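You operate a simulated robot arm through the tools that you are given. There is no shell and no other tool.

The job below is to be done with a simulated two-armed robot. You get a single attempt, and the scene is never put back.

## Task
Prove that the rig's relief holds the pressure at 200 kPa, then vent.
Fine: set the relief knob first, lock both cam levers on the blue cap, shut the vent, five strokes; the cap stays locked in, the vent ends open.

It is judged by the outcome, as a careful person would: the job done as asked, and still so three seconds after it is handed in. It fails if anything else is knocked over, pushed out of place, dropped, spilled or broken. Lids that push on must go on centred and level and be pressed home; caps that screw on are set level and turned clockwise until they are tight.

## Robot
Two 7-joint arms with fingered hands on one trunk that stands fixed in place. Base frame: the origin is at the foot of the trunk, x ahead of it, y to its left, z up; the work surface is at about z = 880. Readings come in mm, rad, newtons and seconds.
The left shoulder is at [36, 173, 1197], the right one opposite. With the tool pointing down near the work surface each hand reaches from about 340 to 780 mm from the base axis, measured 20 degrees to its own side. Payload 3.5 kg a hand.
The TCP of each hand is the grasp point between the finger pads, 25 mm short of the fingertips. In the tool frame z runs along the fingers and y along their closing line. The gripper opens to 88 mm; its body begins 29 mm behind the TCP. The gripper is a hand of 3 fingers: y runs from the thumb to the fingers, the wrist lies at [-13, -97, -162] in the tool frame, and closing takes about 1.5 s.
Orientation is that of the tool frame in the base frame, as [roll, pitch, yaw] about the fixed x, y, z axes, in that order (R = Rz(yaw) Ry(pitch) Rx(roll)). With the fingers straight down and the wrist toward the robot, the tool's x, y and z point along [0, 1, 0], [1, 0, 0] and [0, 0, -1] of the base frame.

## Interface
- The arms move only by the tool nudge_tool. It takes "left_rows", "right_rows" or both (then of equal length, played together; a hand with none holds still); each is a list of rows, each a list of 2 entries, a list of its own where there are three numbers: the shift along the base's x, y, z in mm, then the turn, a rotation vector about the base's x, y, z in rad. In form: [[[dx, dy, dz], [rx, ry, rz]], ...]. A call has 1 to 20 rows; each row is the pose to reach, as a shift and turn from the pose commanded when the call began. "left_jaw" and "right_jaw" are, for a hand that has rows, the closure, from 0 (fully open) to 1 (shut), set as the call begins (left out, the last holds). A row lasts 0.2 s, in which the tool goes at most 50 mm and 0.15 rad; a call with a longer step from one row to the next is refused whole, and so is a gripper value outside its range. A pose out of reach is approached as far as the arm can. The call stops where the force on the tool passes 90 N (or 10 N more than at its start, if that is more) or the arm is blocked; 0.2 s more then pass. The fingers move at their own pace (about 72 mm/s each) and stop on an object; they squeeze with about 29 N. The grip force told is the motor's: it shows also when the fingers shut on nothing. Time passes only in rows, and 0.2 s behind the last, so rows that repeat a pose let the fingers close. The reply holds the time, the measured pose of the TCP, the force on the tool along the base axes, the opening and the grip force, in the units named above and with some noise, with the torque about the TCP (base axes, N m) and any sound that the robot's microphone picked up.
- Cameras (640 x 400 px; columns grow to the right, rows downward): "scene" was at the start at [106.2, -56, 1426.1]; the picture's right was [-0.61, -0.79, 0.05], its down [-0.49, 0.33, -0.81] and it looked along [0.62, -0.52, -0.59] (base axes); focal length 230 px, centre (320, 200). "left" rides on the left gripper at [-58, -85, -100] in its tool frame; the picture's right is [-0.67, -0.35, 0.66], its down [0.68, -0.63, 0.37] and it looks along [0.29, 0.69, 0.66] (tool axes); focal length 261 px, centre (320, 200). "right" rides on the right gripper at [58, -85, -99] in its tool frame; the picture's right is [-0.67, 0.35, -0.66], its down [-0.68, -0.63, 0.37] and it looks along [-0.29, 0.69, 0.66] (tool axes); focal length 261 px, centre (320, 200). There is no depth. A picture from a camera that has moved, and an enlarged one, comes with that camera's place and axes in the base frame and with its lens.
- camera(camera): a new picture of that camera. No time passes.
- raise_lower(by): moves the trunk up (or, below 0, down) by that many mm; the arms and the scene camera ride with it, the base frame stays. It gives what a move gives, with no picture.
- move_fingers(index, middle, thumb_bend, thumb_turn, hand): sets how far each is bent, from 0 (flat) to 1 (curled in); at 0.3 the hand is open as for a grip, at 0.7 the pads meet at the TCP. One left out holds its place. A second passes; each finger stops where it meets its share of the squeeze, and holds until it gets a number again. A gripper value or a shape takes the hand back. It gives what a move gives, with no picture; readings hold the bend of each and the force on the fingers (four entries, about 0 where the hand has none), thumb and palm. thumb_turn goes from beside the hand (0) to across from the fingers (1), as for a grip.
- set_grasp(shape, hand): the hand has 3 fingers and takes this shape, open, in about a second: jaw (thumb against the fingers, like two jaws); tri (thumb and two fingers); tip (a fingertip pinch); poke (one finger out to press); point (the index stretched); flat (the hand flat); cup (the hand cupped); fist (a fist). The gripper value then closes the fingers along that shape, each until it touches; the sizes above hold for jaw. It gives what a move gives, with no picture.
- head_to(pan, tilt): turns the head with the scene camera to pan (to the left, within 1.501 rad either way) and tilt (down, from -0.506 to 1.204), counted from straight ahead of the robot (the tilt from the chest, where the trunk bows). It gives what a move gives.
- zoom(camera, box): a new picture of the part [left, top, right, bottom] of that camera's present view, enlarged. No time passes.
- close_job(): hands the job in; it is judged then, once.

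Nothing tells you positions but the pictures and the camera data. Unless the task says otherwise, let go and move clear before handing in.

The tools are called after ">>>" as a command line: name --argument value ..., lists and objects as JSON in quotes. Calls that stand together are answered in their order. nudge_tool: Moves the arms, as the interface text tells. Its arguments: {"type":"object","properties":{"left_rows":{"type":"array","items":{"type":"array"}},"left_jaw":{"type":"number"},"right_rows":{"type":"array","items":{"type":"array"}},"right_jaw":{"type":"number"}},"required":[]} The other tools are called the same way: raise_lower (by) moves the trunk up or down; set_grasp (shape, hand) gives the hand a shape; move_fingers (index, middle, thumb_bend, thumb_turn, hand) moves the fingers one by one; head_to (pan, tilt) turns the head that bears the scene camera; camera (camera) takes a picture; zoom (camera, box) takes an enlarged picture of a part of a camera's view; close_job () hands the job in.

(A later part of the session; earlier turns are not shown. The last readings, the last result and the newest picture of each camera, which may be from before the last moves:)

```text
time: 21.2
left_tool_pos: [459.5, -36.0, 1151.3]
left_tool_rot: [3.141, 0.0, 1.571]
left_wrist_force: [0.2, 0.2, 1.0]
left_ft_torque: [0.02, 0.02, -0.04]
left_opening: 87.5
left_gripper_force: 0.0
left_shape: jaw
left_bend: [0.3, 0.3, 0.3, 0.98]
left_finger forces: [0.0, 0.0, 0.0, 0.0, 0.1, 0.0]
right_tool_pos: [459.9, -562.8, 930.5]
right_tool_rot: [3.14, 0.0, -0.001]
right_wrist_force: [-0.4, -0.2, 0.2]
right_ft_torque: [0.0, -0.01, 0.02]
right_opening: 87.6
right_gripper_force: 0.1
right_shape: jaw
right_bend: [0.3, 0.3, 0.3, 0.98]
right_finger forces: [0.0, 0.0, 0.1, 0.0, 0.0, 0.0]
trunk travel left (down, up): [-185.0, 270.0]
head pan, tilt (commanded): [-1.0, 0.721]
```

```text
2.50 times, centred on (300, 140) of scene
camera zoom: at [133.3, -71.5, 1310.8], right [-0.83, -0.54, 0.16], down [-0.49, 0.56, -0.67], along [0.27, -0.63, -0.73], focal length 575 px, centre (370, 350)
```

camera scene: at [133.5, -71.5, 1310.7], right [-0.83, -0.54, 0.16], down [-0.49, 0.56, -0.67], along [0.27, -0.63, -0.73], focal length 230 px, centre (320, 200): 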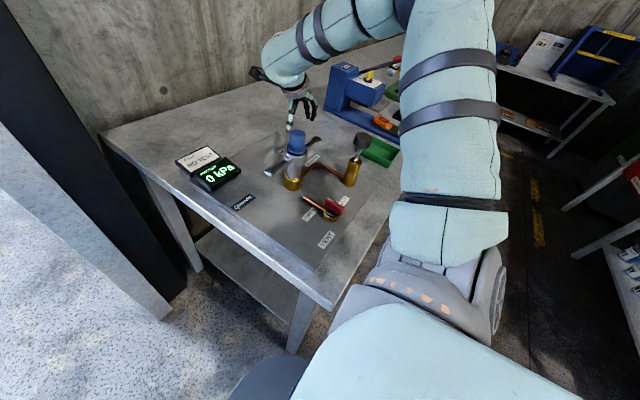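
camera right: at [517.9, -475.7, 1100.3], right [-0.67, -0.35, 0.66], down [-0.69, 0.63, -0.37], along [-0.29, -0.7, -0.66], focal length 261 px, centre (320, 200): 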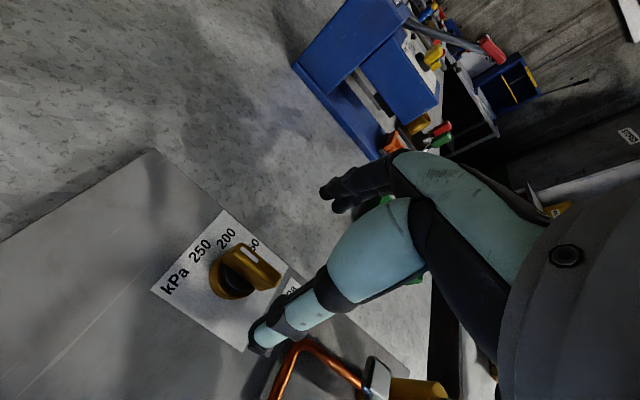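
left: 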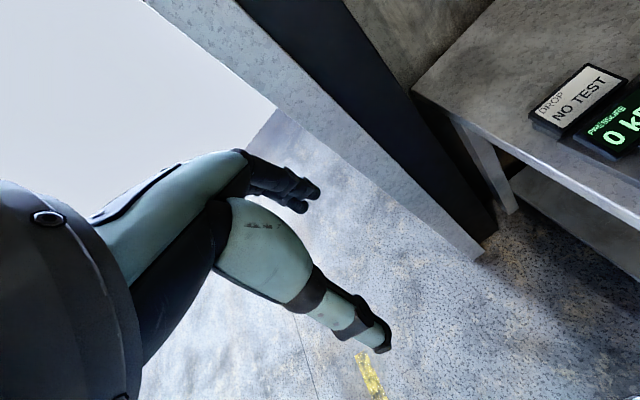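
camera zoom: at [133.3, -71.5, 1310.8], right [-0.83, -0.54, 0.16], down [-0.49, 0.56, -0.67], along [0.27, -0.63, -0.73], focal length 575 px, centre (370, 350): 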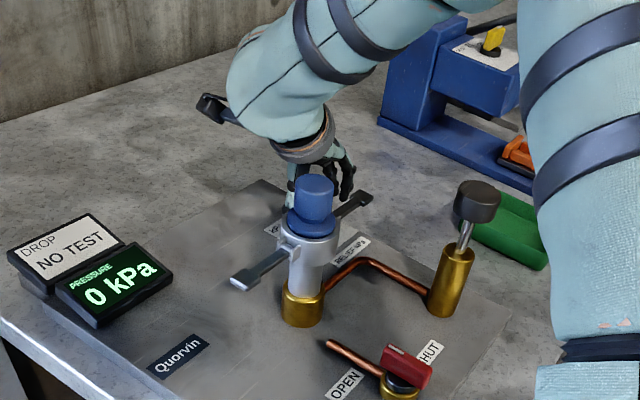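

The bar lies between thumb and fingers. Closing the jaw on it.

>>> nudge_tool --right_jaw 1.0 --right_rows '[[[0, 0, 0], [0, 0, 0]], [[0, 0, 0], [0, 0, 0]], [[0, 0, 0], [0, 0, 0]], [[0, 0, 0], [0, 0, 0]], [[0, 0, 0], [0, 0, 0]], [[0, 0, 0], [0, 0, 0]], [[0, 0, 0], [0, 0, 0]], [[0, 0, 0], [0, 0, 0]]]'

>>> zoom --camera "right" --box '[140, 130, 420, 400]'

```text
time: 23.0
left_tool_pos: [459.1, -36.1, 1150.6]
left_tool_rot: [3.141, -0.001, 1.572]
left_wrist_force: [0.3, -0.4, -0.2]
left_ft_torque: [0.01, 0.0, 0.03]
left_opening: 87.6
left_gripper_force: 0.0
left_shape: jaw
left_bend: [0.3, 0.3, 0.3, 0.98]
left_finger forces: [0.1, 0.1, 0.1, 0.1, 0.0, 0.0]
right_tool_pos: [460.9, -562.5, 930.4]
right_tool_rot: [3.14, 0.001, 0.0]
right_wrist_force: [-0.4, -0.6, -1.4]
right_ft_torque: [-0.02, -0.05, -0.02]
right_opening: 8.1
right_gripper_force: 29.0
right_shape: jaw
right_bend: [0.72, 0.62, 0.72, 1.0]
right_finger forces: [16.9, 8.6, 0.0, 0.0, 25.9, 0.0]
trunk travel left (down, up): [-185.0, 270.0]
head pan, tilt (commanded): [-1.0, 0.721]
```

```text
1.48 times, centred on (280, 265) of right
camera zoom: at [518.5, -476.9, 1029.7], right [-0.67, -0.35, 0.66], down [-0.69, 0.63, -0.37], along [-0.29, -0.69, -0.66], focal length 386 px, centre (379, 104)
```

zoom: 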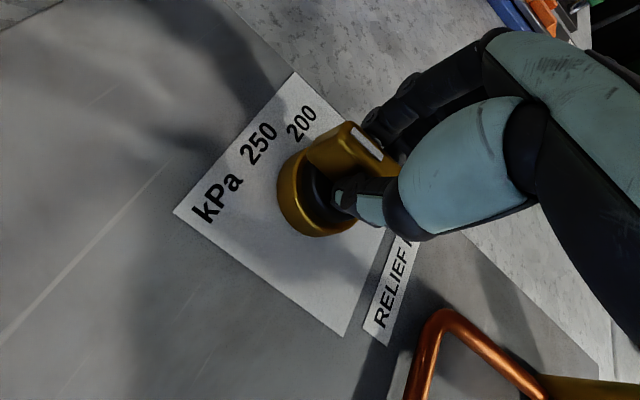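

Gripped firmly on the bar. Turning clockwise 45° (about −z) in two stages.

>>> nudge_tool --right_rows '[[[0, 0, 0], [0, 0, -0.1]], [[0, 0, 0], [0, 0, -0.2]], [[0, 0, 0], [0, 0, -0.3]], [[0, 0, 0], [0, 0, -0.4]], [[0, 0, 0], [0, 0, -0.4]]]'

>>> zoom --camera "right" --box '[140, 130, 420, 400]'

```text
time: 24.2
left_tool_pos: [460.3, -35.2, 1150.1]
left_tool_rot: [3.141, -0.001, 1.571]
left_wrist_force: [0.1, 0.3, 1.4]
left_ft_torque: [0.0, 0.01, 0.0]
left_opening: 87.8
left_gripper_force: 0.0
left_shape: jaw
left_bend: [0.3, 0.3, 0.3, 0.98]
left_finger forces: [0.0, 0.1, 0.0, 0.0, 0.1, 0.0]
right_tool_pos: [462.0, -563.3, 929.7]
right_tool_rot: [3.141, 0.002, -0.402]
right_wrist_force: [3.0, 1.1, -0.5]
right_ft_torque: [-0.03, -0.05, 0.01]
right_opening: 7.6
right_gripper_force: 28.9
right_shape: jaw
right_bend: [0.72, 0.62, 0.72, 1.0]
right_finger forces: [17.4, 9.9, 0.0, 0.0, 28.7, 0.1]
trunk travel left (down, up): [-185.0, 270.0]
head pan, tilt (commanded): [-1.0, 0.721]
```

```text
1.48 times, centred on (280, 265) of right
camera zoom: at [547.7, -506.8, 1029.5], right [-0.75, -0.06, 0.66], down [-0.39, 0.85, -0.37], along [-0.53, -0.53, -0.66], focal length 386 px, centre (379, 104)
```

zoom: 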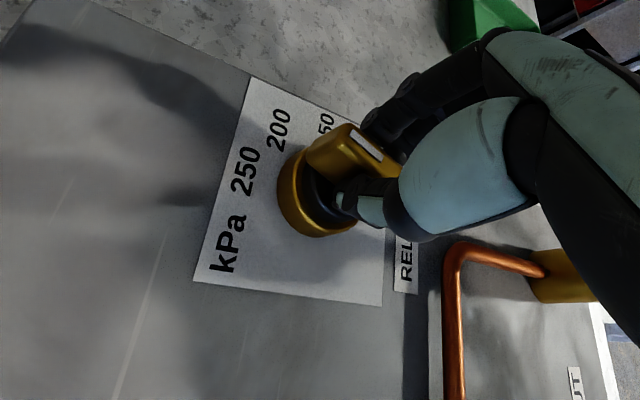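

The knob is turning with the hand. Finishing the rest of the 45°.

>>> nudge_tool --right_rows '[[[0, 0, 0], [0, 0, -0.1]], [[0, 0, 0], [0, 0, -0.2]], [[0, 0, 0], [0, 0, -0.3]], [[0, 0, 0], [0, 0, -0.384]], [[0, 0, 0], [0, 0, -0.384]]]'

>>> zoom --camera "right" --box '[140, 130, 420, 400]'

```text
time: 25.4
left_tool_pos: [461.3, -36.1, 1150.6]
left_tool_rot: [-3.141, 0.001, 1.571]
left_wrist_force: [0.7, -0.5, -0.1]
left_ft_torque: [0.0, 0.01, 0.02]
left_opening: 87.6
left_gripper_force: 0.0
left_shape: jaw
left_bend: [0.3, 0.3, 0.3, 0.98]
left_finger forces: [0.0, 0.0, 0.0, 0.0, 0.0, 0.0]
right_tool_pos: [461.2, -564.4, 931.4]
right_tool_rot: [3.139, 0.002, -0.786]
right_wrist_force: [3.7, -2.4, 2.4]
right_ft_torque: [-0.04, -0.08, 0.02]
right_opening: 8.0
right_gripper_force: 28.8
right_shape: jaw
right_bend: [0.72, 0.62, 0.72, 1.0]
right_finger forces: [18.4, 9.3, 0.0, 0.0, 28.4, 0.0]
trunk travel left (down, up): [-185.0, 270.0]
head pan, tilt (commanded): [-1.0, 0.721]
```

```text
1.48 times, centred on (280, 265) of right
camera zoom: at [562.4, -543.6, 1029.3], right [-0.72, 0.23, 0.66], down [-0.04, 0.93, -0.37], along [-0.69, -0.29, -0.66], focal length 386 px, centre (379, 104)
```

zoom: 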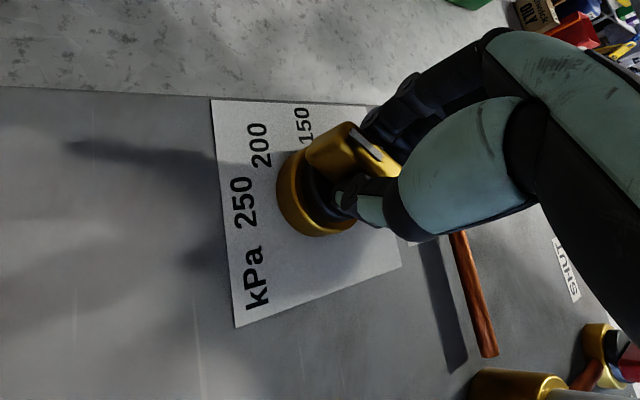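

Turned 45°. Opening the fingers and lifting straight up to check the pointer.

>>> nudge_tool --right_jaw 0.0 --right_rows '[[[0, 0, 0], [0, 0, 0]], [[0, 0, 0], [0, 0, 0]], [[0, 0, 0], [0, 0, 0]], [[0, 0, 0], [0, 0, 0]], [[0, 0, 0], [0, 0, 0]], [[0, 0, 0], [0, 0, 0]], [[0, 0, 0], [0, 0, 0]], [[0, 0, 20], [0, 0, 0]], [[0, 0, 50], [0, 0, 0]], [[0, 0, 90], [0, 0, 0]], [[0, 0, 130], [0, 0, 0]], [[0, 0, 170], [0, 0, 0]], [[0, 0, 170], [0, 0, 0]]]'

>>> camera --camera "right"

```text
time: 28.2
left_tool_pos: [459.1, -35.2, 1150.6]
left_tool_rot: [3.142, 0.0, 1.569]
left_wrist_force: [-0.4, -0.4, 1.7]
left_ft_torque: [-0.04, 0.0, 0.02]
left_opening: 87.6
left_gripper_force: 0.0
left_shape: jaw
left_bend: [0.3, 0.3, 0.3, 0.98]
left_finger forces: [0.1, 0.0, 0.1, 0.0, 0.0, 0.0]
right_tool_pos: [459.6, -564.4, 1103.1]
right_tool_rot: [3.141, 0.003, -0.786]
right_wrist_force: [0.1, -0.4, -0.6]
right_ft_torque: [-0.01, -0.03, -0.01]
right_opening: 87.6
right_gripper_force: 0.1
right_shape: jaw
right_bend: [0.3, 0.3, 0.3, 0.98]
right_finger forces: [0.0, 0.0, 0.1, 0.0, 0.0, 0.0]
trunk travel left (down, up): [-185.0, 270.0]
head pan, tilt (commanded): [-1.0, 0.721]
```

```text
taken
camera right: at [561.8, -544.4, 1202.4], right [-0.72, 0.23, 0.66], down [-0.04, 0.93, -0.37], along [-0.69, -0.29, -0.66], focal length 261 px, centre (320, 200)
```

right: 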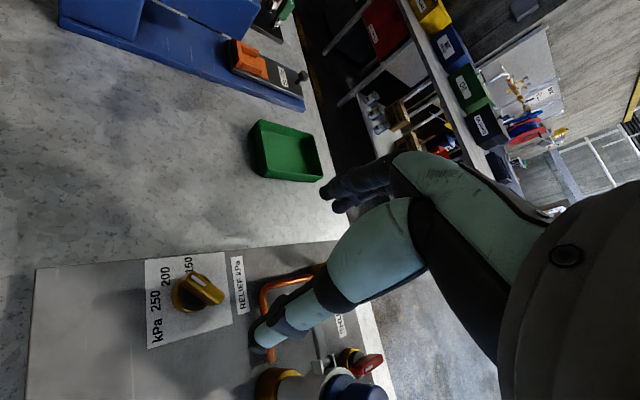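

>>> zoom --camera "right" --box '[140, 240, 260, 350]'

>>> zoom --camera "scene" --box '[180, 110, 380, 260]'

```text
3.64 times, centred on (200, 295) of right
camera zoom: at [561.8, -544.4, 1202.4], right [-0.72, 0.23, 0.66], down [-0.04, 0.93, -0.37], along [-0.69, -0.29, -0.66], focal length 948 px, centre (756, -146)
```

zoom: 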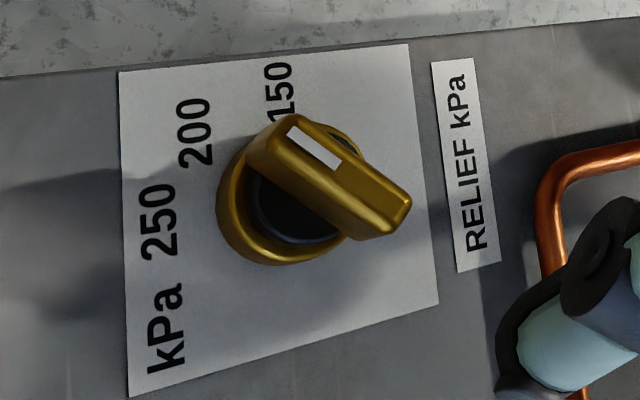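

```text
2.67 times, centred on (280, 185) of scene
camera zoom: at [133.7, -71.8, 1310.7], right [-0.83, -0.54, 0.16], down [-0.49, 0.56, -0.67], along [0.27, -0.63, -0.73], focal length 614 px, centre (427, 240)
```

zoom: 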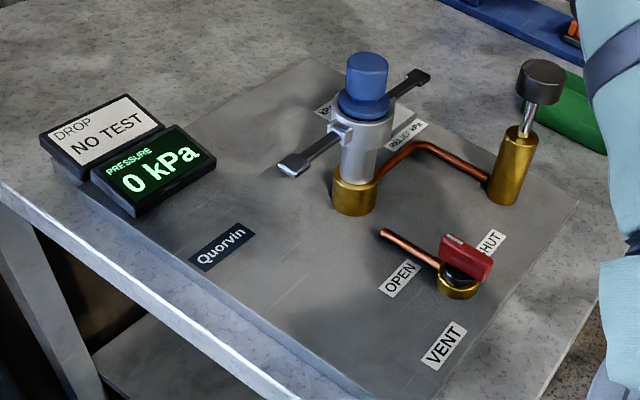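

Pointer measures about −43° from the 250 direction, i.e. on the 200 label. Next the cam levers; looking closely at how they pivot.

>>> zoom --camera "scene" --box '[260, 115, 330, 195]'

>>> zoom --camera "scene" --box '[275, 120, 315, 165]'

>>> zoom --camera "right" --box '[230, 320, 400, 400]'

```text
5.00 times, centred on (295, 155) of scene
camera zoom: at [133.7, -71.8, 1310.7], right [-0.83, -0.54, 0.16], down [-0.49, 0.56, -0.67], along [0.27, -0.63, -0.73], focal length 1151 px, centre (445, 425)
```

zoom: 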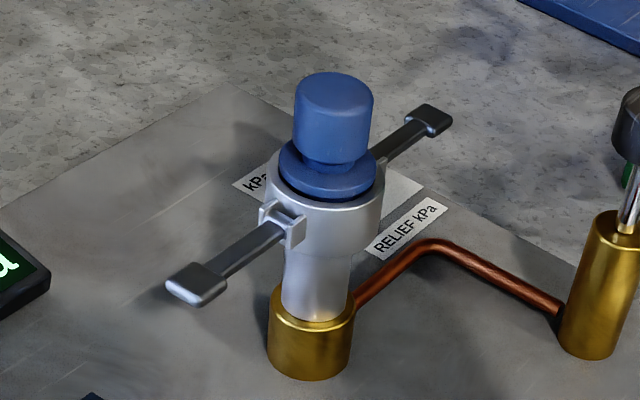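

```text
8.89 times, centred on (295, 142) of scene
camera zoom: at [133.7, -71.8, 1310.7], right [-0.83, -0.54, 0.16], down [-0.49, 0.56, -0.67], along [0.27, -0.63, -0.73], focal length 2046 px, centre (542, 711)
```

zoom: 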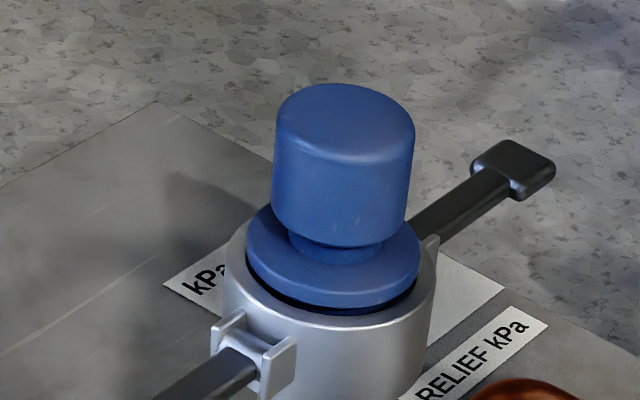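

```text
3.76 times, centred on (315, 360) of right
camera zoom: at [561.8, -544.4, 1202.4], right [-0.72, 0.23, 0.66], down [-0.04, 0.93, -0.37], along [-0.69, -0.29, -0.66], focal length 981 px, centre (339, -402)
```

zoom: 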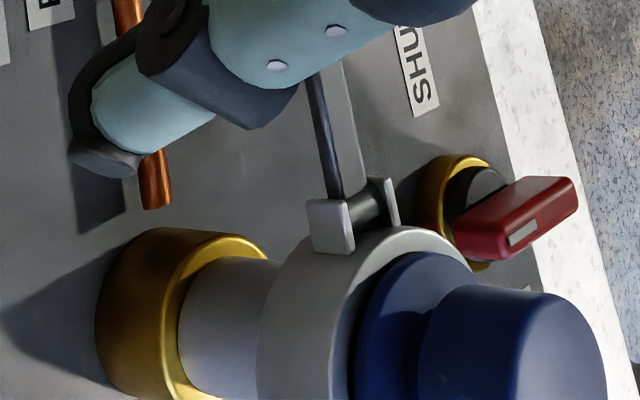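

The relief knob is set. For the levers I'll use a single extended finger: first moving the right hand, at height, back to its natural yaw over the +y lever side.

>>> nudge_tool --right_rows '[[[0, 8, 10], [0, 0, 0.139]], [[-8, 22, 20], [0, 0, 0.278]], [[-16, 36, 30], [0, 0, 0.417]], [[-24, 50, 40], [0, 0, 0.556]], [[-32, 64, 47], [0, 0, 0.694]], [[-40, 78, 47], [0, 0, 0.833]], [[-48, 92, 47], [0, 0, 0.972]], [[-56, 106, 47], [0, 0, 1.111]], [[-64, 120, 47], [0, 0, 1.25]], [[-72, 134, 47], [0, 0, 1.389]], [[-80, 148, 47], [0, 0, 1.528]], [[-88, 162, 47], [0, 0, 1.667]], [[-96, 176, 47], [0, 0, 1.806]], [[-104, 190, 47], [0, 0, 1.945]], [[-112, 204, 47], [0, 0, 2.084]], [[-120, 218, 47], [0, 0, 2.223]], [[-130, 232, 47], [0, 0, 2.357]], [[-130, 232, 47], [0, 0, 2.357]]]'

>>> set_grasp --shape "poke" --hand "right"

>>> camera --camera "right"

>>> zoom --camera "scene" --box '[160, 0, 420, 180]'

```text
time: 32.0
left_tool_pos: [459.5, -35.8, 1150.2]
left_tool_rot: [3.14, 0.002, 1.57]
left_wrist_force: [-0.5, -0.1, 0.5]
left_ft_torque: [0.01, -0.02, 0.03]
left_opening: 87.4
left_gripper_force: 0.0
left_shape: jaw
left_bend: [0.3, 0.3, 0.3, 0.98]
left_finger forces: [0.0, 0.0, 0.1, 0.0, 0.0, 0.0]
right_tool_pos: [332.2, -333.5, 1148.1]
right_tool_rot: [3.14, 0.0, 1.573]
right_wrist_force: [-0.1, 0.9, 0.0]
right_ft_torque: [0.0, 0.01, 0.0]
right_opening: 87.5
right_gripper_force: 0.1
right_shape: jaw
right_bend: [0.3, 0.3, 0.3, 0.98]
right_finger forces: [0.0, 0.0, 0.0, 0.0, 0.1, 0.0]
trunk travel left (down, up): [-185.0, 270.0]
head pan, tilt (commanded): [-1.0, 0.721]
```

```text
time: 32.9
left_tool_pos: [460.4, -35.2, 1150.7]
left_tool_rot: [3.141, 0.001, 1.57]
left_wrist_force: [-0.2, 0.0, 0.2]
left_ft_torque: [-0.04, -0.02, 0.03]
left_opening: 87.9
left_gripper_force: 0.1
left_shape: jaw
left_bend: [0.3, 0.3, 0.3, 0.98]
left_finger forces: [0.1, 0.0, 0.0, 0.1, 0.0, 0.0]
right_tool_pos: [331.9, -333.2, 1146.6]
right_tool_rot: [3.141, 0.002, 1.571]
right_wrist_force: [-0.1, 0.9, 0.3]
right_ft_torque: [0.03, 0.04, 0.02]
right_opening: 0.0
right_gripper_force: 0.0
right_shape: poke
right_bend: [0.7, 0.7, 1.0, 1.0]
right_finger forces: [0.0, 0.1, 0.0, 0.1, 0.0, 0.0]
trunk travel left (down, up): [-185.0, 270.0]
head pan, tilt (commanded): [-1.0, 0.721]
```

```text
taken
camera right: at [246.0, -274.3, 1246.8], right [0.35, -0.67, 0.66], down [-0.63, -0.69, -0.37], along [0.7, -0.28, -0.66], focal length 261 px, centre (320, 200)
```

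right: 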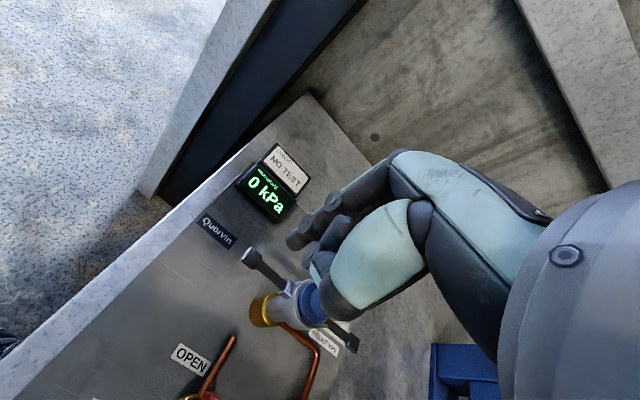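

```text
2.22 times, centred on (290, 90) of scene
camera zoom: at [133.4, -71.6, 1310.7], right [-0.83, -0.54, 0.16], down [-0.49, 0.56, -0.67], along [0.27, -0.63, -0.73], focal length 512 px, centre (387, 444)
```

zoom: 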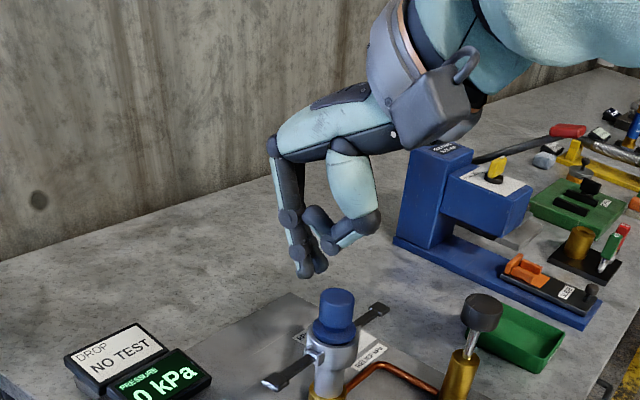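

The "poke" shape keeps both fingers out. I'll curl the middle finger so only the index remains extended, then look.

>>> move_fingers --hand "right" --index 0.55 --middle 1.0 --thumb_bend 1.0

>>> zoom --camera "right" --box '[230, 120, 470, 370]'

>>> zoom --camera "scene" --box '[240, 20, 380, 140]'

>>> camera --camera "left"

```text
time: 33.9
left_tool_pos: [458.6, -36.2, 1150.2]
left_tool_rot: [-3.141, 0.001, 1.569]
left_wrist_force: [-1.5, -0.6, 0.4]
left_ft_torque: [0.01, -0.03, 0.01]
left_opening: 87.6
left_gripper_force: 0.1
left_shape: jaw
left_bend: [0.3, 0.3, 0.3, 0.98]
left_finger forces: [0.0, 0.1, 0.0, 0.0, 0.1, 0.0]
right_tool_pos: [331.7, -332.8, 1147.6]
right_tool_rot: [3.14, 0.002, 1.572]
right_wrist_force: [0.3, 0.7, 0.3]
right_ft_torque: [0.03, 0.0, -0.01]
right_opening: 16.4
right_gripper_force: 0.0
right_shape: fingers
right_bend: [0.41, 1.0, 1.0, 1.0]
right_finger forces: [0.1, 0.0, 0.0, 0.0, 0.0, 0.0]
trunk travel left (down, up): [-185.0, 270.0]
head pan, tilt (commanded): [-1.0, 0.721]
```

```text
1.60 times, centred on (350, 245) of right
camera zoom: at [246.0, -274.3, 1246.8], right [0.35, -0.67, 0.66], down [-0.63, -0.69, -0.37], along [0.7, -0.28, -0.66], focal length 417 px, centre (272, 128)
```

zoom: 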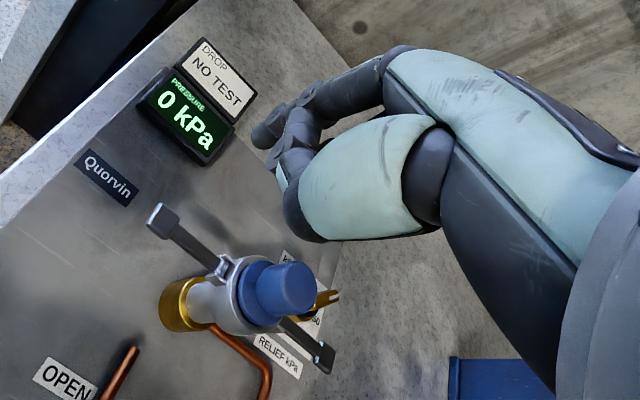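

```text
3.33 times, centred on (310, 80) of scene
camera zoom: at [133.4, -71.6, 1310.7], right [-0.83, -0.54, 0.16], down [-0.49, 0.56, -0.67], along [0.27, -0.63, -0.73], focal length 767 px, centre (353, 600)
```

zoom: 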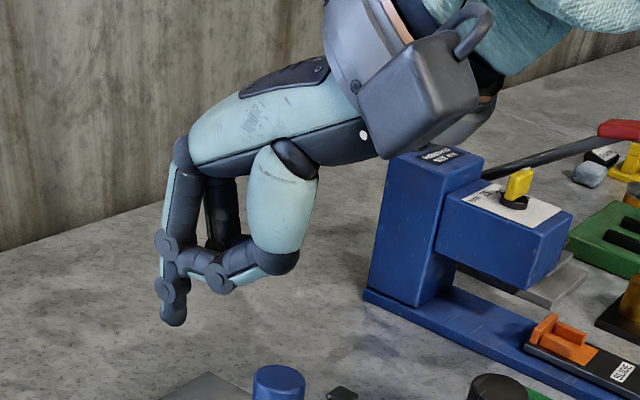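

```text
taken
camera left: at [375.3, -93.1, 1250.4], right [-0.35, -0.67, -0.66], down [-0.63, 0.68, -0.37], along [0.69, 0.29, -0.66], focal length 261 px, centre (320, 200)
```

left: 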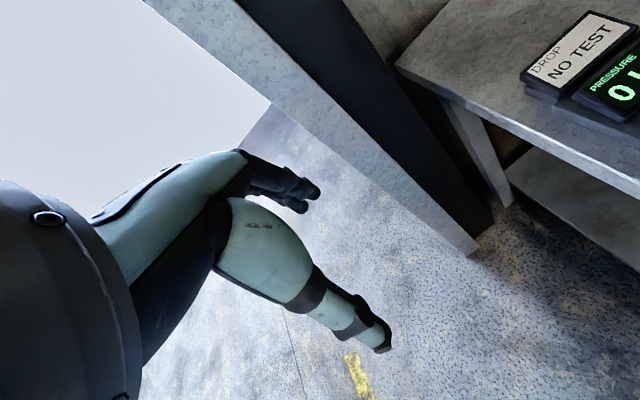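

I'd rather use the bunch of all three fingertips (closed jaw), whose geometry I know. I'll close the jaw, lean the hand outward (away from the cap) and place it above the +y lever pad.

>>> set_grasp --shape "jaw" --hand "right"

>>> nudge_tool --right_jaw 1.0 --right_rows '[[[10, 0, 0], [-0.1, 0, 0]], [[20, 0, 0], [-0.2, 0, 0]], [[30, -5, 0], [-0.3, 0, 0]], [[40, -10, -20], [-0.35, 0, 0]], [[52, -19, -50], [-0.35, 0, 0]], [[52, -19, -80], [-0.35, 0, 0]], [[52, -19, -110], [-0.35, 0, 0]], [[52, -19, -110], [-0.35, 0, 0]], [[52, -19, -110], [-0.35, 0, 0]]]'

>>> zoom --camera "scene" --box '[230, 60, 370, 200]'

>>> camera --camera "right"

```text
time: 34.8
left_tool_pos: [459.9, -37.8, 1150.6]
left_tool_rot: [3.142, 0.0, 1.571]
left_wrist_force: [0.4, 0.3, 0.6]
left_ft_torque: [0.0, -0.03, -0.01]
left_opening: 87.6
left_gripper_force: 0.1
left_shape: jaw
left_bend: [0.3, 0.3, 0.3, 0.98]
left_finger forces: [0.0, 0.0, 0.0, 0.1, 0.1, 0.0]
right_tool_pos: [330.3, -332.1, 1148.0]
right_tool_rot: [3.138, 0.003, 1.573]
right_wrist_force: [0.6, -0.8, -0.3]
right_ft_torque: [0.01, -0.01, 0.01]
right_opening: 87.5
right_gripper_force: 0.1
right_shape: jaw
right_bend: [0.3, 0.3, 0.3, 0.98]
right_finger forces: [0.0, 0.0, 0.0, 0.0, 0.0, 0.0]
trunk travel left (down, up): [-185.0, 270.0]
head pan, tilt (commanded): [-1.0, 0.721]
```

```text
time: 36.8
left_tool_pos: [459.6, -35.1, 1150.2]
left_tool_rot: [3.141, 0.001, 1.571]
left_wrist_force: [0.4, 0.3, 0.4]
left_ft_torque: [0.02, 0.03, -0.03]
left_opening: 87.7
left_gripper_force: 0.0
left_shape: jaw
left_bend: [0.3, 0.3, 0.3, 0.98]
left_finger forces: [0.1, 0.0, 0.0, 0.0, 0.0, 0.1]
right_tool_pos: [383.1, -351.0, 1038.3]
right_tool_rot: [-3.14, 0.35, 1.573]
right_wrist_force: [0.1, 0.0, -0.1]
right_ft_torque: [0.03, 0.02, -0.01]
right_opening: 0.0
right_gripper_force: 29.4
right_shape: jaw
right_bend: [0.7, 0.7, 0.37, 1.0]
right_finger forces: [0.0, 0.0, 0.0, 0.0, 0.0, 0.0]
trunk travel left (down, up): [-185.0, 270.0]
head pan, tilt (commanded): [-1.0, 0.721]
```

```text
2.86 times, centred on (300, 130) of scene
camera zoom: at [133.3, -71.5, 1310.8], right [-0.83, -0.54, 0.16], down [-0.49, 0.56, -0.67], along [0.27, -0.63, -0.73], focal length 658 px, centre (377, 400)
```

zoom: 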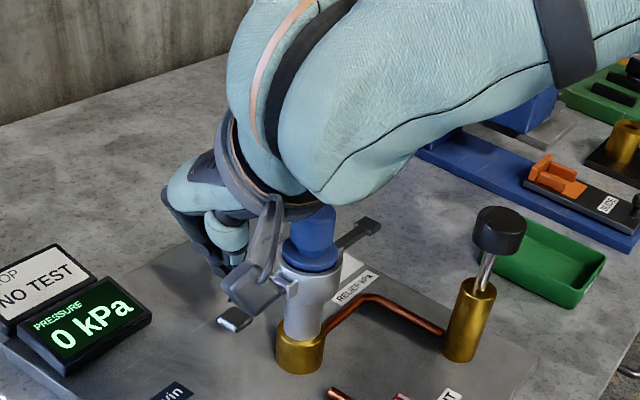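

```text
taken
camera right: at [297.3, -261.3, 1111.7], right [0.35, -0.4, 0.85], down [-0.63, -0.77, -0.11], along [0.7, -0.49, -0.52], focal length 261 px, centre (320, 200)
```

right: 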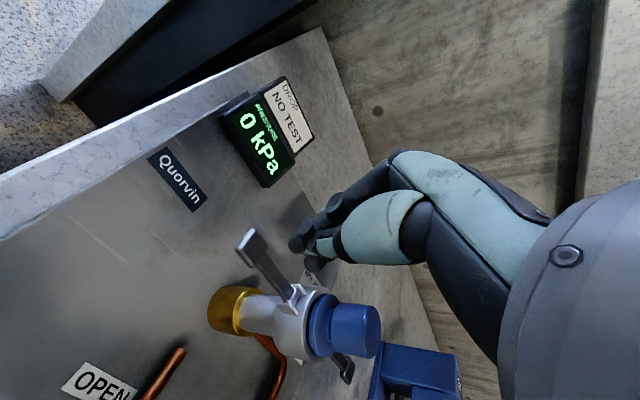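

The fingertip bunch is right above the lever pad. Lowering to first contact and then a first bit of the arc, watching force.

>>> nudge_tool --right_rows '[[[0, 0, -12], [0, 0, 0]], [[0, 0, -24], [0, 0, 0]], [[0, 0, -30], [0, 0, 0]], [[0, 0, -36], [0, 0, 0]], [[0, 0, -42], [0, 0, 0]], [[0, 0, -42], [0, 0, 0]]]'

>>> zoom --camera "right" --box '[190, 190, 400, 400]'

>>> zoom --camera "scene" --box '[230, 90, 370, 200]'

```text
time: 38.2
left_tool_pos: [459.5, -36.5, 1150.4]
left_tool_rot: [-3.141, 0.0, 1.571]
left_wrist_force: [-0.2, 0.2, 0.4]
left_ft_torque: [-0.01, 0.01, 0.02]
left_opening: 87.6
left_gripper_force: 0.0
left_shape: jaw
left_bend: [0.3, 0.3, 0.3, 0.98]
left_finger forces: [0.1, 0.0, 0.0, 0.1, 0.0, 0.0]
right_tool_pos: [386.4, -352.3, 1005.0]
right_tool_rot: [-3.131, 0.349, 1.575]
right_wrist_force: [-0.2, 0.2, 0.1]
right_ft_torque: [0.0, -0.01, 0.0]
right_opening: 0.0
right_gripper_force: 29.4
right_shape: jaw
right_bend: [0.7, 0.7, 0.37, 1.0]
right_finger forces: [0.1, 0.0, 0.0, 0.1, 0.0, 0.0]
right hand out of reach, approached as far as the arm can: row 2, 3, 4, 5, 6
trunk travel left (down, up): [-185.0, 270.0]
head pan, tilt (commanded): [-1.0, 0.721]
```

```text
1.90 times, centred on (295, 295) of right
camera zoom: at [301.7, -263.1, 1079.2], right [0.36, -0.41, 0.84], down [-0.63, -0.77, -0.1], along [0.69, -0.49, -0.53], focal length 496 px, centre (368, 19)
```

zoom: 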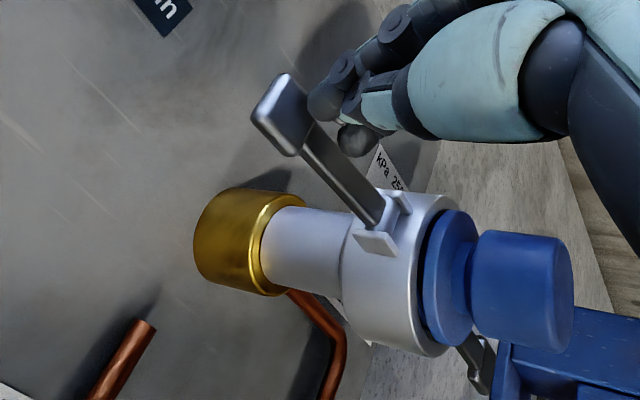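

```text
3.64 times, centred on (300, 145) of scene
camera zoom: at [133.1, -71.6, 1310.8], right [-0.83, -0.54, 0.16], down [-0.49, 0.56, -0.67], along [0.27, -0.63, -0.73], focal length 837 px, centre (393, 400)
```

zoom: 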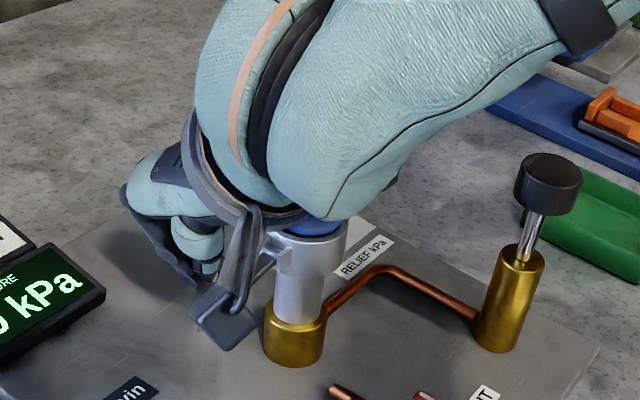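

Leaning this way is at the arm's limit for the right hand. The left arm is the natural one for the +y lever, so I'll retract the right hand up and to the right, then bring the left hand over.

>>> nudge_tool --right_rows '[[[0, 5, 35], [0, 0, 0]], [[-5, 5, 70], [0, 0, 0]], [[-10, 5, 105], [0.05, 0, 0]], [[-15, 0, 140], [0.15, 0, 0]], [[-20, -20, 160], [0.25, 0, 0]], [[-25, -60, 170], [0.35, 0, 0]], [[-25, -100, 170], [0.35, 0, 0]], [[-25, -140, 170], [0.35, 0, 0]], [[-25, -180, 170], [0.35, 0, 0]], [[-25, -210, 170], [0.35, 0, 0]], [[-25, -210, 170], [0.35, 0, 0]]]'

>>> camera --camera "scene"

```text
time: 40.6
left_tool_pos: [460.7, -35.8, 1150.8]
left_tool_rot: [-3.141, 0.001, 1.571]
left_wrist_force: [-0.1, -0.7, 0.0]
left_ft_torque: [0.04, 0.0, 0.01]
left_opening: 87.3
left_gripper_force: 0.1
left_shape: jaw
left_bend: [0.3, 0.3, 0.3, 0.98]
left_finger forces: [0.0, 0.0, 0.0, 0.0, 0.0, 0.1]
right_tool_pos: [360.8, -565.0, 1174.2]
right_tool_rot: [3.14, 0.001, 1.572]
right_wrist_force: [0.1, -0.1, -0.4]
right_ft_torque: [-0.01, -0.01, 0.02]
right_opening: 0.3
right_gripper_force: 28.7
right_shape: jaw
right_bend: [0.7, 0.7, 0.37, 1.0]
right_finger forces: [0.0, 0.0, 0.0, 0.0, 0.0, 0.0]
trunk travel left (down, up): [-185.0, 270.0]
head pan, tilt (commanded): [-1.0, 0.721]
```

```text
taken
camera scene: at [133.2, -71.3, 1310.8], right [-0.83, -0.54, 0.16], down [-0.49, 0.56, -0.67], along [0.27, -0.63, -0.73], focal length 230 px, centre (320, 200)
```

scene: 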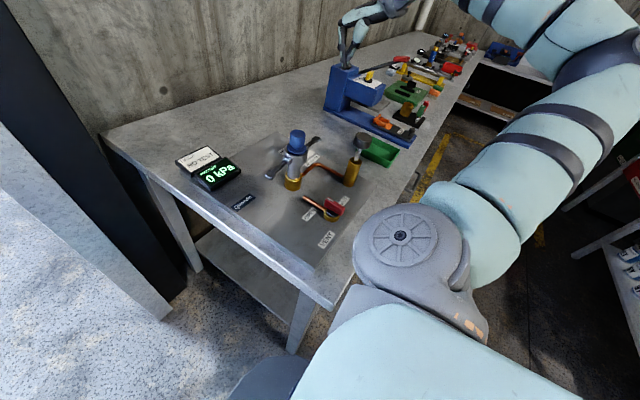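

View is clear now. Moving the left hand (jaw closed) over toward the +y lever at safe height.

>>> nudge_tool --left_jaw 1.0 --left_rows '[[[-10, -35, 0], [0, 0, 0]], [[-20, -75, 0], [-0.05, 0, 0]], [[-30, -115, 0], [-0.1, 0, 0]], [[-40, -155, 0], [-0.15, 0, 0]], [[-55, -195, -10], [-0.2, 0, 0]], [[-65, -235, -20], [-0.25, 0, 0]], [[-77, -270, -30], [-0.3, 0, 0]], [[-77, -300, -40], [-0.35, 0, 0]], [[-77, -300, -40], [-0.35, 0, 0]]]'

>>> camera --camera "scene"

>>> camera --camera "left"

```text
time: 42.3
left_tool_pos: [455.4, -258.7, 1211.3]
left_tool_rot: [3.113, 0.468, 1.706]
left_wrist_force: [0.3, -0.5, -0.1]
left_ft_torque: [-0.01, 0.04, 0.0]
left_opening: 0.0
left_gripper_force: 29.2
left_shape: jaw
left_bend: [0.7, 0.7, 0.37, 1.0]
left_finger forces: [0.0, 0.0, 0.0, 0.1, 0.1, 0.1]
right_tool_pos: [360.0, -565.5, 1172.8]
right_tool_rot: [3.14, 0.003, 1.574]
right_wrist_force: [0.2, 0.2, 0.6]
right_ft_torque: [-0.01, -0.01, -0.03]
right_opening: 0.1
right_gripper_force: 29.0
right_shape: jaw
right_bend: [0.7, 0.7, 0.37, 1.0]
right_finger forces: [0.1, 0.0, 0.0, 0.1, 0.0, 0.0]
trunk travel left (down, up): [-185.0, 270.0]
head pan, tilt (commanded): [-1.0, 0.721]
stopped in row 8 (left hand): the arm was blocked; the commanded pose is now the measured one
```

```text
taken
camera scene: at [133.8, -71.1, 1310.7], right [-0.83, -0.54, 0.16], down [-0.49, 0.56, -0.67], along [0.27, -0.63, -0.73], focal length 230 px, centre (320, 200)
```

scene: 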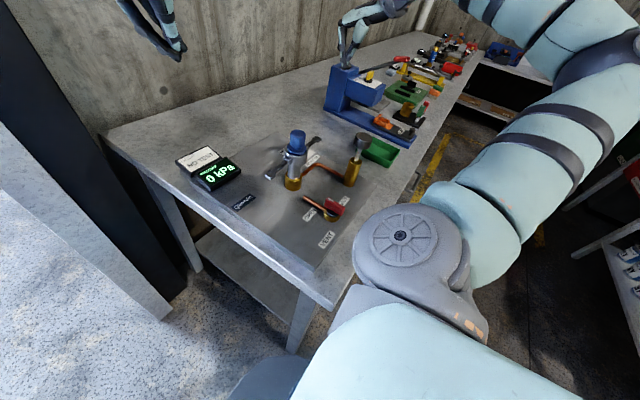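

```text
taken
camera left: at [371.0, -277.5, 1324.4], right [-0.21, -0.93, -0.29], down [-0.67, 0.35, -0.65], along [0.71, 0.06, -0.7], focal length 261 px, centre (320, 200)
```

left: 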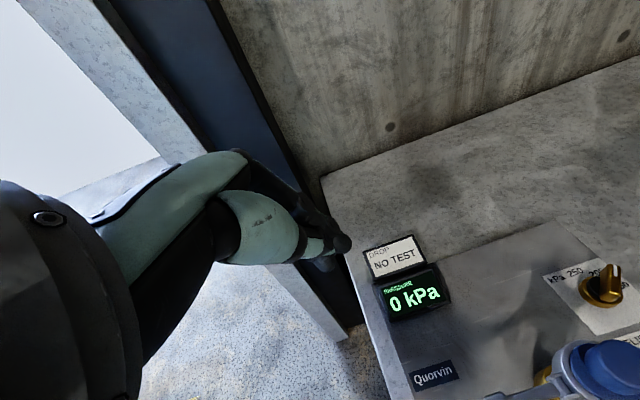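

The left arm is blocked crossing the body (self-contact, nothing on the bench touched). I'll return it along its path to where it was.

>>> nudge_tool --left_rows '[[[1, 40, -5], [0.09, 0.012, -0.027]], [[2, 85, -15], [0.18, 0.024, -0.054]], [[3, 130, -30], [0.28, 0.036, -0.081]], [[4, 175, -45], [0.37, 0.048, -0.108]], [[5, 223, -60], [0.466, 0.06, -0.135]], [[5, 223, -60], [0.466, 0.06, -0.135]]]'

>>> camera --camera "scene"

```text
refused: row 5 steps farther than a row can; nothing moved
```

```text
taken
camera scene: at [133.8, -71.1, 1310.7], right [-0.83, -0.54, 0.16], down [-0.49, 0.56, -0.67], along [0.27, -0.63, -0.73], focal length 230 px, centre (320, 200)
```

scene: 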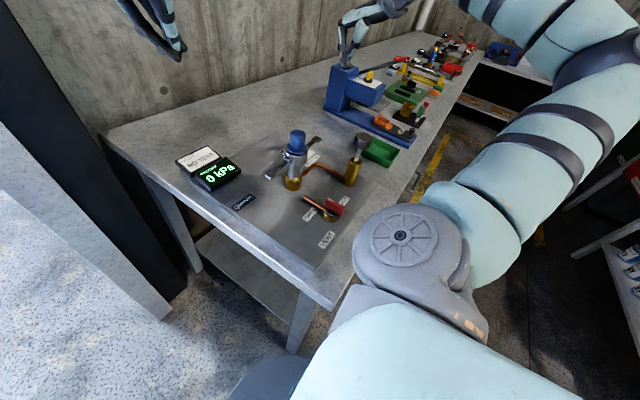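

One step was a hair too long; sending the same return in smaller steps.

>>> nudge_tool --left_rows '[[[1, 35, -5], [0.08, 0.01, -0.02]], [[2, 70, -12], [0.16, 0.02, -0.045]], [[3, 105, -22], [0.24, 0.03, -0.07]], [[4, 145, -34], [0.32, 0.04, -0.09]], [[5, 185, -47], [0.4, 0.05, -0.115]], [[5, 223, -60], [0.466, 0.06, -0.135]], [[5, 223, -60], [0.466, 0.06, -0.135]]]'

```text
time: 43.9
left_tool_pos: [459.4, -36.6, 1148.6]
left_tool_rot: [-3.139, -0.009, 1.572]
left_wrist_force: [-0.5, -0.1, 0.4]
left_ft_torque: [0.0, -0.01, 0.03]
left_opening: 0.0
left_gripper_force: 28.8
left_shape: jaw
left_bend: [0.7, 0.7, 0.37, 1.0]
left_finger forces: [0.1, 0.1, 0.1, 0.0, 0.1, 0.0]
right_tool_pos: [361.3, -564.6, 1173.0]
right_tool_rot: [3.141, -0.001, 1.571]
right_wrist_force: [0.1, -0.4, 0.0]
right_ft_torque: [-0.01, 0.0, 0.01]
right_opening: 0.0
right_gripper_force: 28.8
right_shape: jaw
right_bend: [0.7, 0.7, 0.37, 1.0]
right_finger forces: [0.1, 0.0, 0.0, 0.1, 0.1, 0.0]
trunk travel left (down, up): [-185.0, 270.0]
head pan, tilt (commanded): [-1.0, 0.721]
```

Left is parked again. Now the −y lever with the right hand: moving over its pad with a slight lean that keeps the wrist clear of pump and cap.

>>> nudge_tool --right_rows '[[[5, 8, -10], [0.05, 0.05, 0]], [[12, 18, -30], [0.1, 0.1, 0]], [[20, 28, -55], [0.15, 0.15, 0]], [[27, 39, -85], [0.2, 0.2, 0]], [[27, 39, -115], [0.2, 0.2, 0]], [[27, 39, -133], [0.2, 0.2, 0]], [[27, 39, -133], [0.2, 0.2, 0]]]'

>>> zoom --camera "scene" --box '[240, 60, 400, 200]'

>>> camera --camera "right"

```text
time: 45.5
left_tool_pos: [459.7, -36.3, 1149.4]
left_tool_rot: [-3.139, -0.008, 1.57]
left_wrist_force: [0.9, -0.6, -0.1]
left_ft_torque: [-0.01, -0.03, 0.01]
left_opening: 0.0
left_gripper_force: 29.5
left_shape: jaw
left_bend: [0.7, 0.7, 0.37, 1.0]
left_finger forces: [0.0, 0.0, 0.0, 0.0, 0.0, 0.0]
right_tool_pos: [387.0, -524.2, 1039.1]
right_tool_rot: [-2.94, -0.199, 1.554]
right_wrist_force: [0.8, -0.1, 0.6]
right_ft_torque: [-0.04, 0.0, 0.01]
right_opening: 0.3
right_gripper_force: 28.8
right_shape: jaw
right_bend: [0.7, 0.7, 0.37, 1.0]
right_finger forces: [0.1, 0.0, 0.1, 0.1, 0.0, 0.1]
trunk travel left (down, up): [-185.0, 270.0]
head pan, tilt (commanded): [-1.0, 0.721]
```

```text
2.86 times, centred on (320, 130) of scene
camera zoom: at [133.5, -71.6, 1310.7], right [-0.83, -0.54, 0.16], down [-0.49, 0.56, -0.67], along [0.27, -0.63, -0.73], focal length 658 px, centre (320, 400)
```

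zoom: 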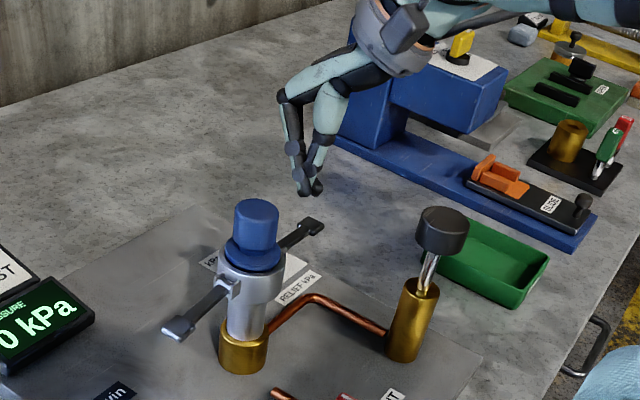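

```text
taken
camera right: at [325.0, -488.0, 1162.8], right [0.46, -0.78, 0.43], down [-0.7, -0.61, -0.36], along [0.55, -0.13, -0.83], focal length 261 px, centre (320, 200)
```

right: 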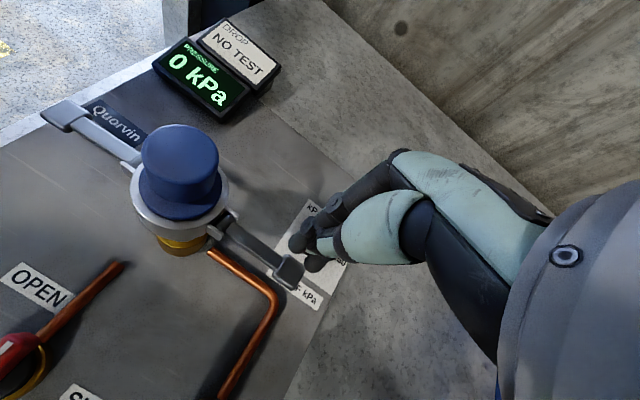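

The fingertips are right over the −y lever pad and everything is clear. Pressing down gently.

>>> nudge_tool --right_rows '[[[0, -2, -15], [0, 0, 0]], [[0, -2, -28], [0, 0, 0]], [[0, -2, -36], [0, 0, 0]], [[0, -2, -44], [0, 0, 0]], [[0, -2, -44], [0, 0, 0]]]'

>>> zoom --camera "scene" --box '[240, 60, 400, 200]'

>>> zoom --camera "right" --box '[120, 100, 400, 340]'

```text
time: 46.7
left_tool_pos: [460.0, -36.6, 1147.0]
left_tool_rot: [-3.141, -0.007, 1.57]
left_wrist_force: [0.0, -0.8, -0.7]
left_ft_torque: [0.02, 0.01, -0.02]
left_opening: 0.0
left_gripper_force: 28.8
left_shape: jaw
left_bend: [0.7, 0.7, 0.37, 1.0]
left_finger forces: [0.0, 0.0, 0.0, 0.1, 0.0, 0.0]
right_tool_pos: [388.0, -527.2, 996.0]
right_tool_rot: [-2.939, -0.2, 1.551]
right_wrist_force: [0.2, 0.0, -0.5]
right_ft_torque: [0.01, -0.02, -0.01]
right_opening: 0.0
right_gripper_force: 28.5
right_shape: jaw
right_bend: [0.7, 0.7, 0.37, 1.0]
right_finger forces: [0.1, 0.1, 0.1, 0.0, 0.0, 0.1]
trunk travel left (down, up): [-185.0, 270.0]
head pan, tilt (commanded): [-1.0, 0.721]
```

```text
2.86 times, centred on (320, 130) of scene
camera zoom: at [133.4, -71.6, 1310.7], right [-0.83, -0.54, 0.16], down [-0.49, 0.56, -0.67], along [0.27, -0.63, -0.73], focal length 658 px, centre (320, 400)
```

zoom: 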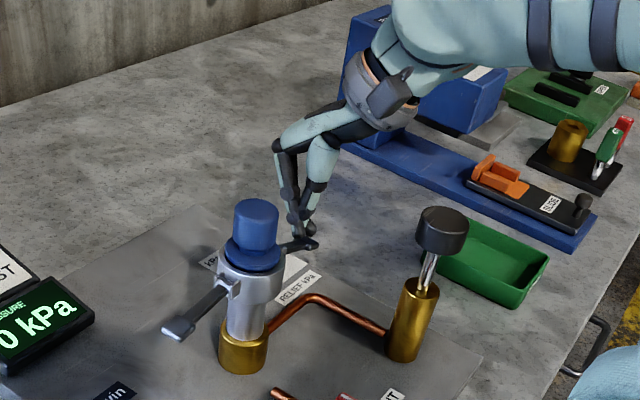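

```text
1.67 times, centred on (260, 220) of right
camera zoom: at [325.7, -490.7, 1119.5], right [0.46, -0.78, 0.43], down [-0.7, -0.61, -0.36], along [0.55, -0.14, -0.83], focal length 434 px, centre (420, 167)
```

zoom: 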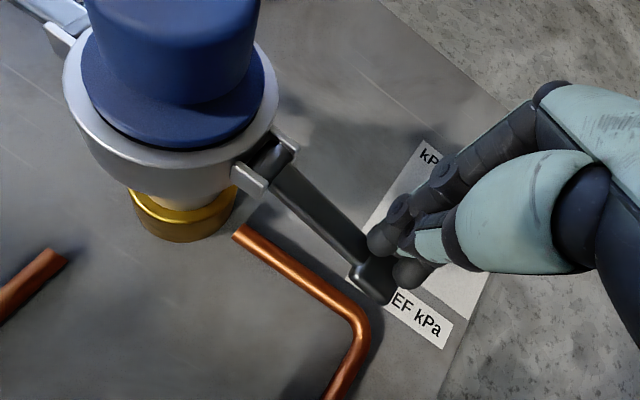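

The lever folds down with almost no force. Continuing along its arc down and inward.

>>> nudge_tool --right_rows '[[[0, 0, -8], [0, 0, 0]], [[0, 1, -16], [0, 0, 0]], [[0, 4, -26], [0, 0, 0]], [[0, 9, -36], [0, 0, 0]], [[0, 14, -42], [0, 0, 0]], [[0, 18, -45], [0, 0, 0]], [[0, 18, -45], [0, 0, 0]]]'

>>> zoom --camera "scene" --box '[240, 60, 400, 200]'

>>> zoom --camera "right" --box '[120, 100, 400, 340]'

```text
time: 48.3
left_tool_pos: [459.6, -36.0, 1149.1]
left_tool_rot: [-3.141, -0.007, 1.571]
left_wrist_force: [0.8, -0.1, 0.0]
left_ft_torque: [0.02, 0.0, -0.02]
left_opening: 0.0
left_gripper_force: 29.4
left_shape: jaw
left_bend: [0.7, 0.7, 0.37, 1.0]
left_finger forces: [0.1, 0.0, 0.0, 0.0, 0.0, 0.0]
right_tool_pos: [387.6, -510.0, 951.3]
right_tool_rot: [-2.94, -0.199, 1.551]
right_wrist_force: [-0.1, -0.6, 0.2]
right_ft_torque: [-0.02, -0.03, -0.03]
right_opening: 0.0
right_gripper_force: 29.4
right_shape: jaw
right_bend: [0.7, 0.7, 0.74, 1.0]
right_finger forces: [0.0, 0.0, 0.1, 0.1, 0.1, 0.0]
trunk travel left (down, up): [-185.0, 270.0]
head pan, tilt (commanded): [-1.0, 0.721]
```

```text
2.86 times, centred on (320, 130) of scene
camera zoom: at [133.5, -71.5, 1310.7], right [-0.83, -0.54, 0.16], down [-0.49, 0.56, -0.67], along [0.27, -0.63, -0.73], focal length 658 px, centre (320, 400)
```

zoom: 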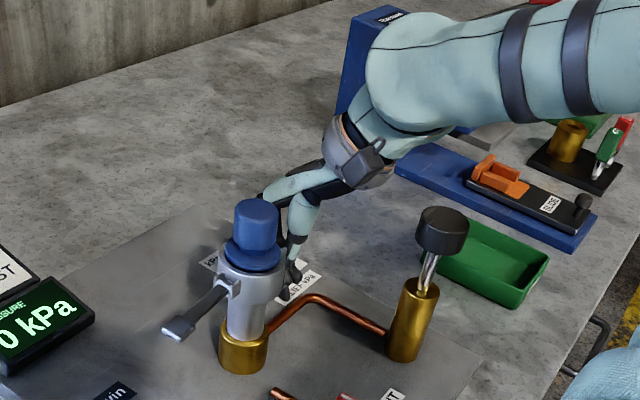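

```text
1.67 times, centred on (260, 220) of right
camera zoom: at [325.1, -472.5, 1075.1], right [0.46, -0.78, 0.43], down [-0.7, -0.61, -0.36], along [0.55, -0.13, -0.83], focal length 434 px, centre (420, 167)
```

zoom: 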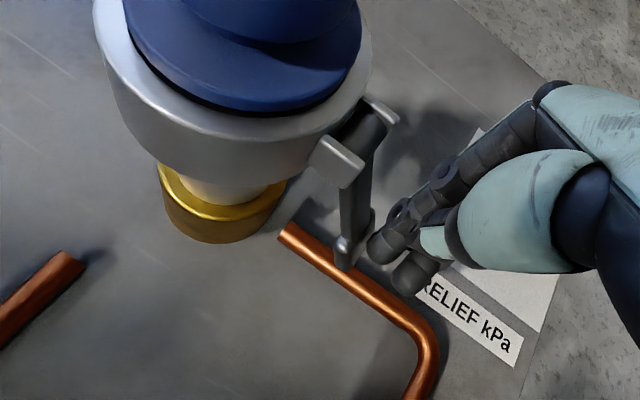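

The lever is nearly down. Continuing inward in small steps until it resists or clicks.

>>> nudge_tool --right_rows '[[[0, 4, -2], [0, 0, 0]], [[0, 8, -4], [0, 0, 0]], [[0, 11, -5], [0, 0, 0]], [[0, 11, -5], [0, 0, 0]]]'

>>> zoom --camera "right" --box '[120, 100, 400, 340]'

```text
time: 49.3
left_tool_pos: [458.8, -39.0, 1147.8]
left_tool_rot: [-3.14, -0.007, 1.571]
left_wrist_force: [-0.2, -0.4, 0.1]
left_ft_torque: [-0.02, 0.0, -0.03]
left_opening: 0.0
left_gripper_force: 29.2
left_shape: jaw
left_bend: [0.7, 0.7, 0.37, 1.0]
left_finger forces: [0.0, 0.1, 0.0, 0.0, 0.0, 0.0]
right_tool_pos: [388.6, -499.9, 946.9]
right_tool_rot: [-2.939, -0.199, 1.551]
right_wrist_force: [3.0, -8.0, 3.1]
right_ft_torque: [-0.15, -0.04, 0.03]
right_opening: 0.0
right_gripper_force: 29.4
right_shape: jaw
right_bend: [0.7, 0.7, 0.74, 1.0]
right_finger forces: [11.5, 0.0, 0.1, 0.0, 0.1, 0.0]
trunk travel left (down, up): [-185.0, 270.0]
head pan, tilt (commanded): [-1.0, 0.721]
```

```text
1.67 times, centred on (260, 220) of right
camera zoom: at [325.5, -463.5, 1069.2], right [0.46, -0.78, 0.43], down [-0.7, -0.61, -0.36], along [0.55, -0.14, -0.83], focal length 434 px, centre (420, 167)
```

zoom: 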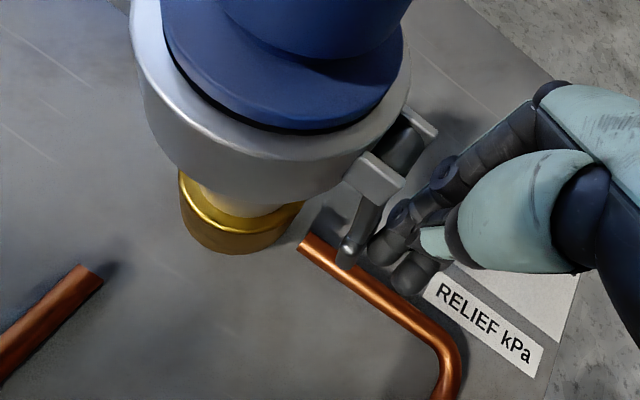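

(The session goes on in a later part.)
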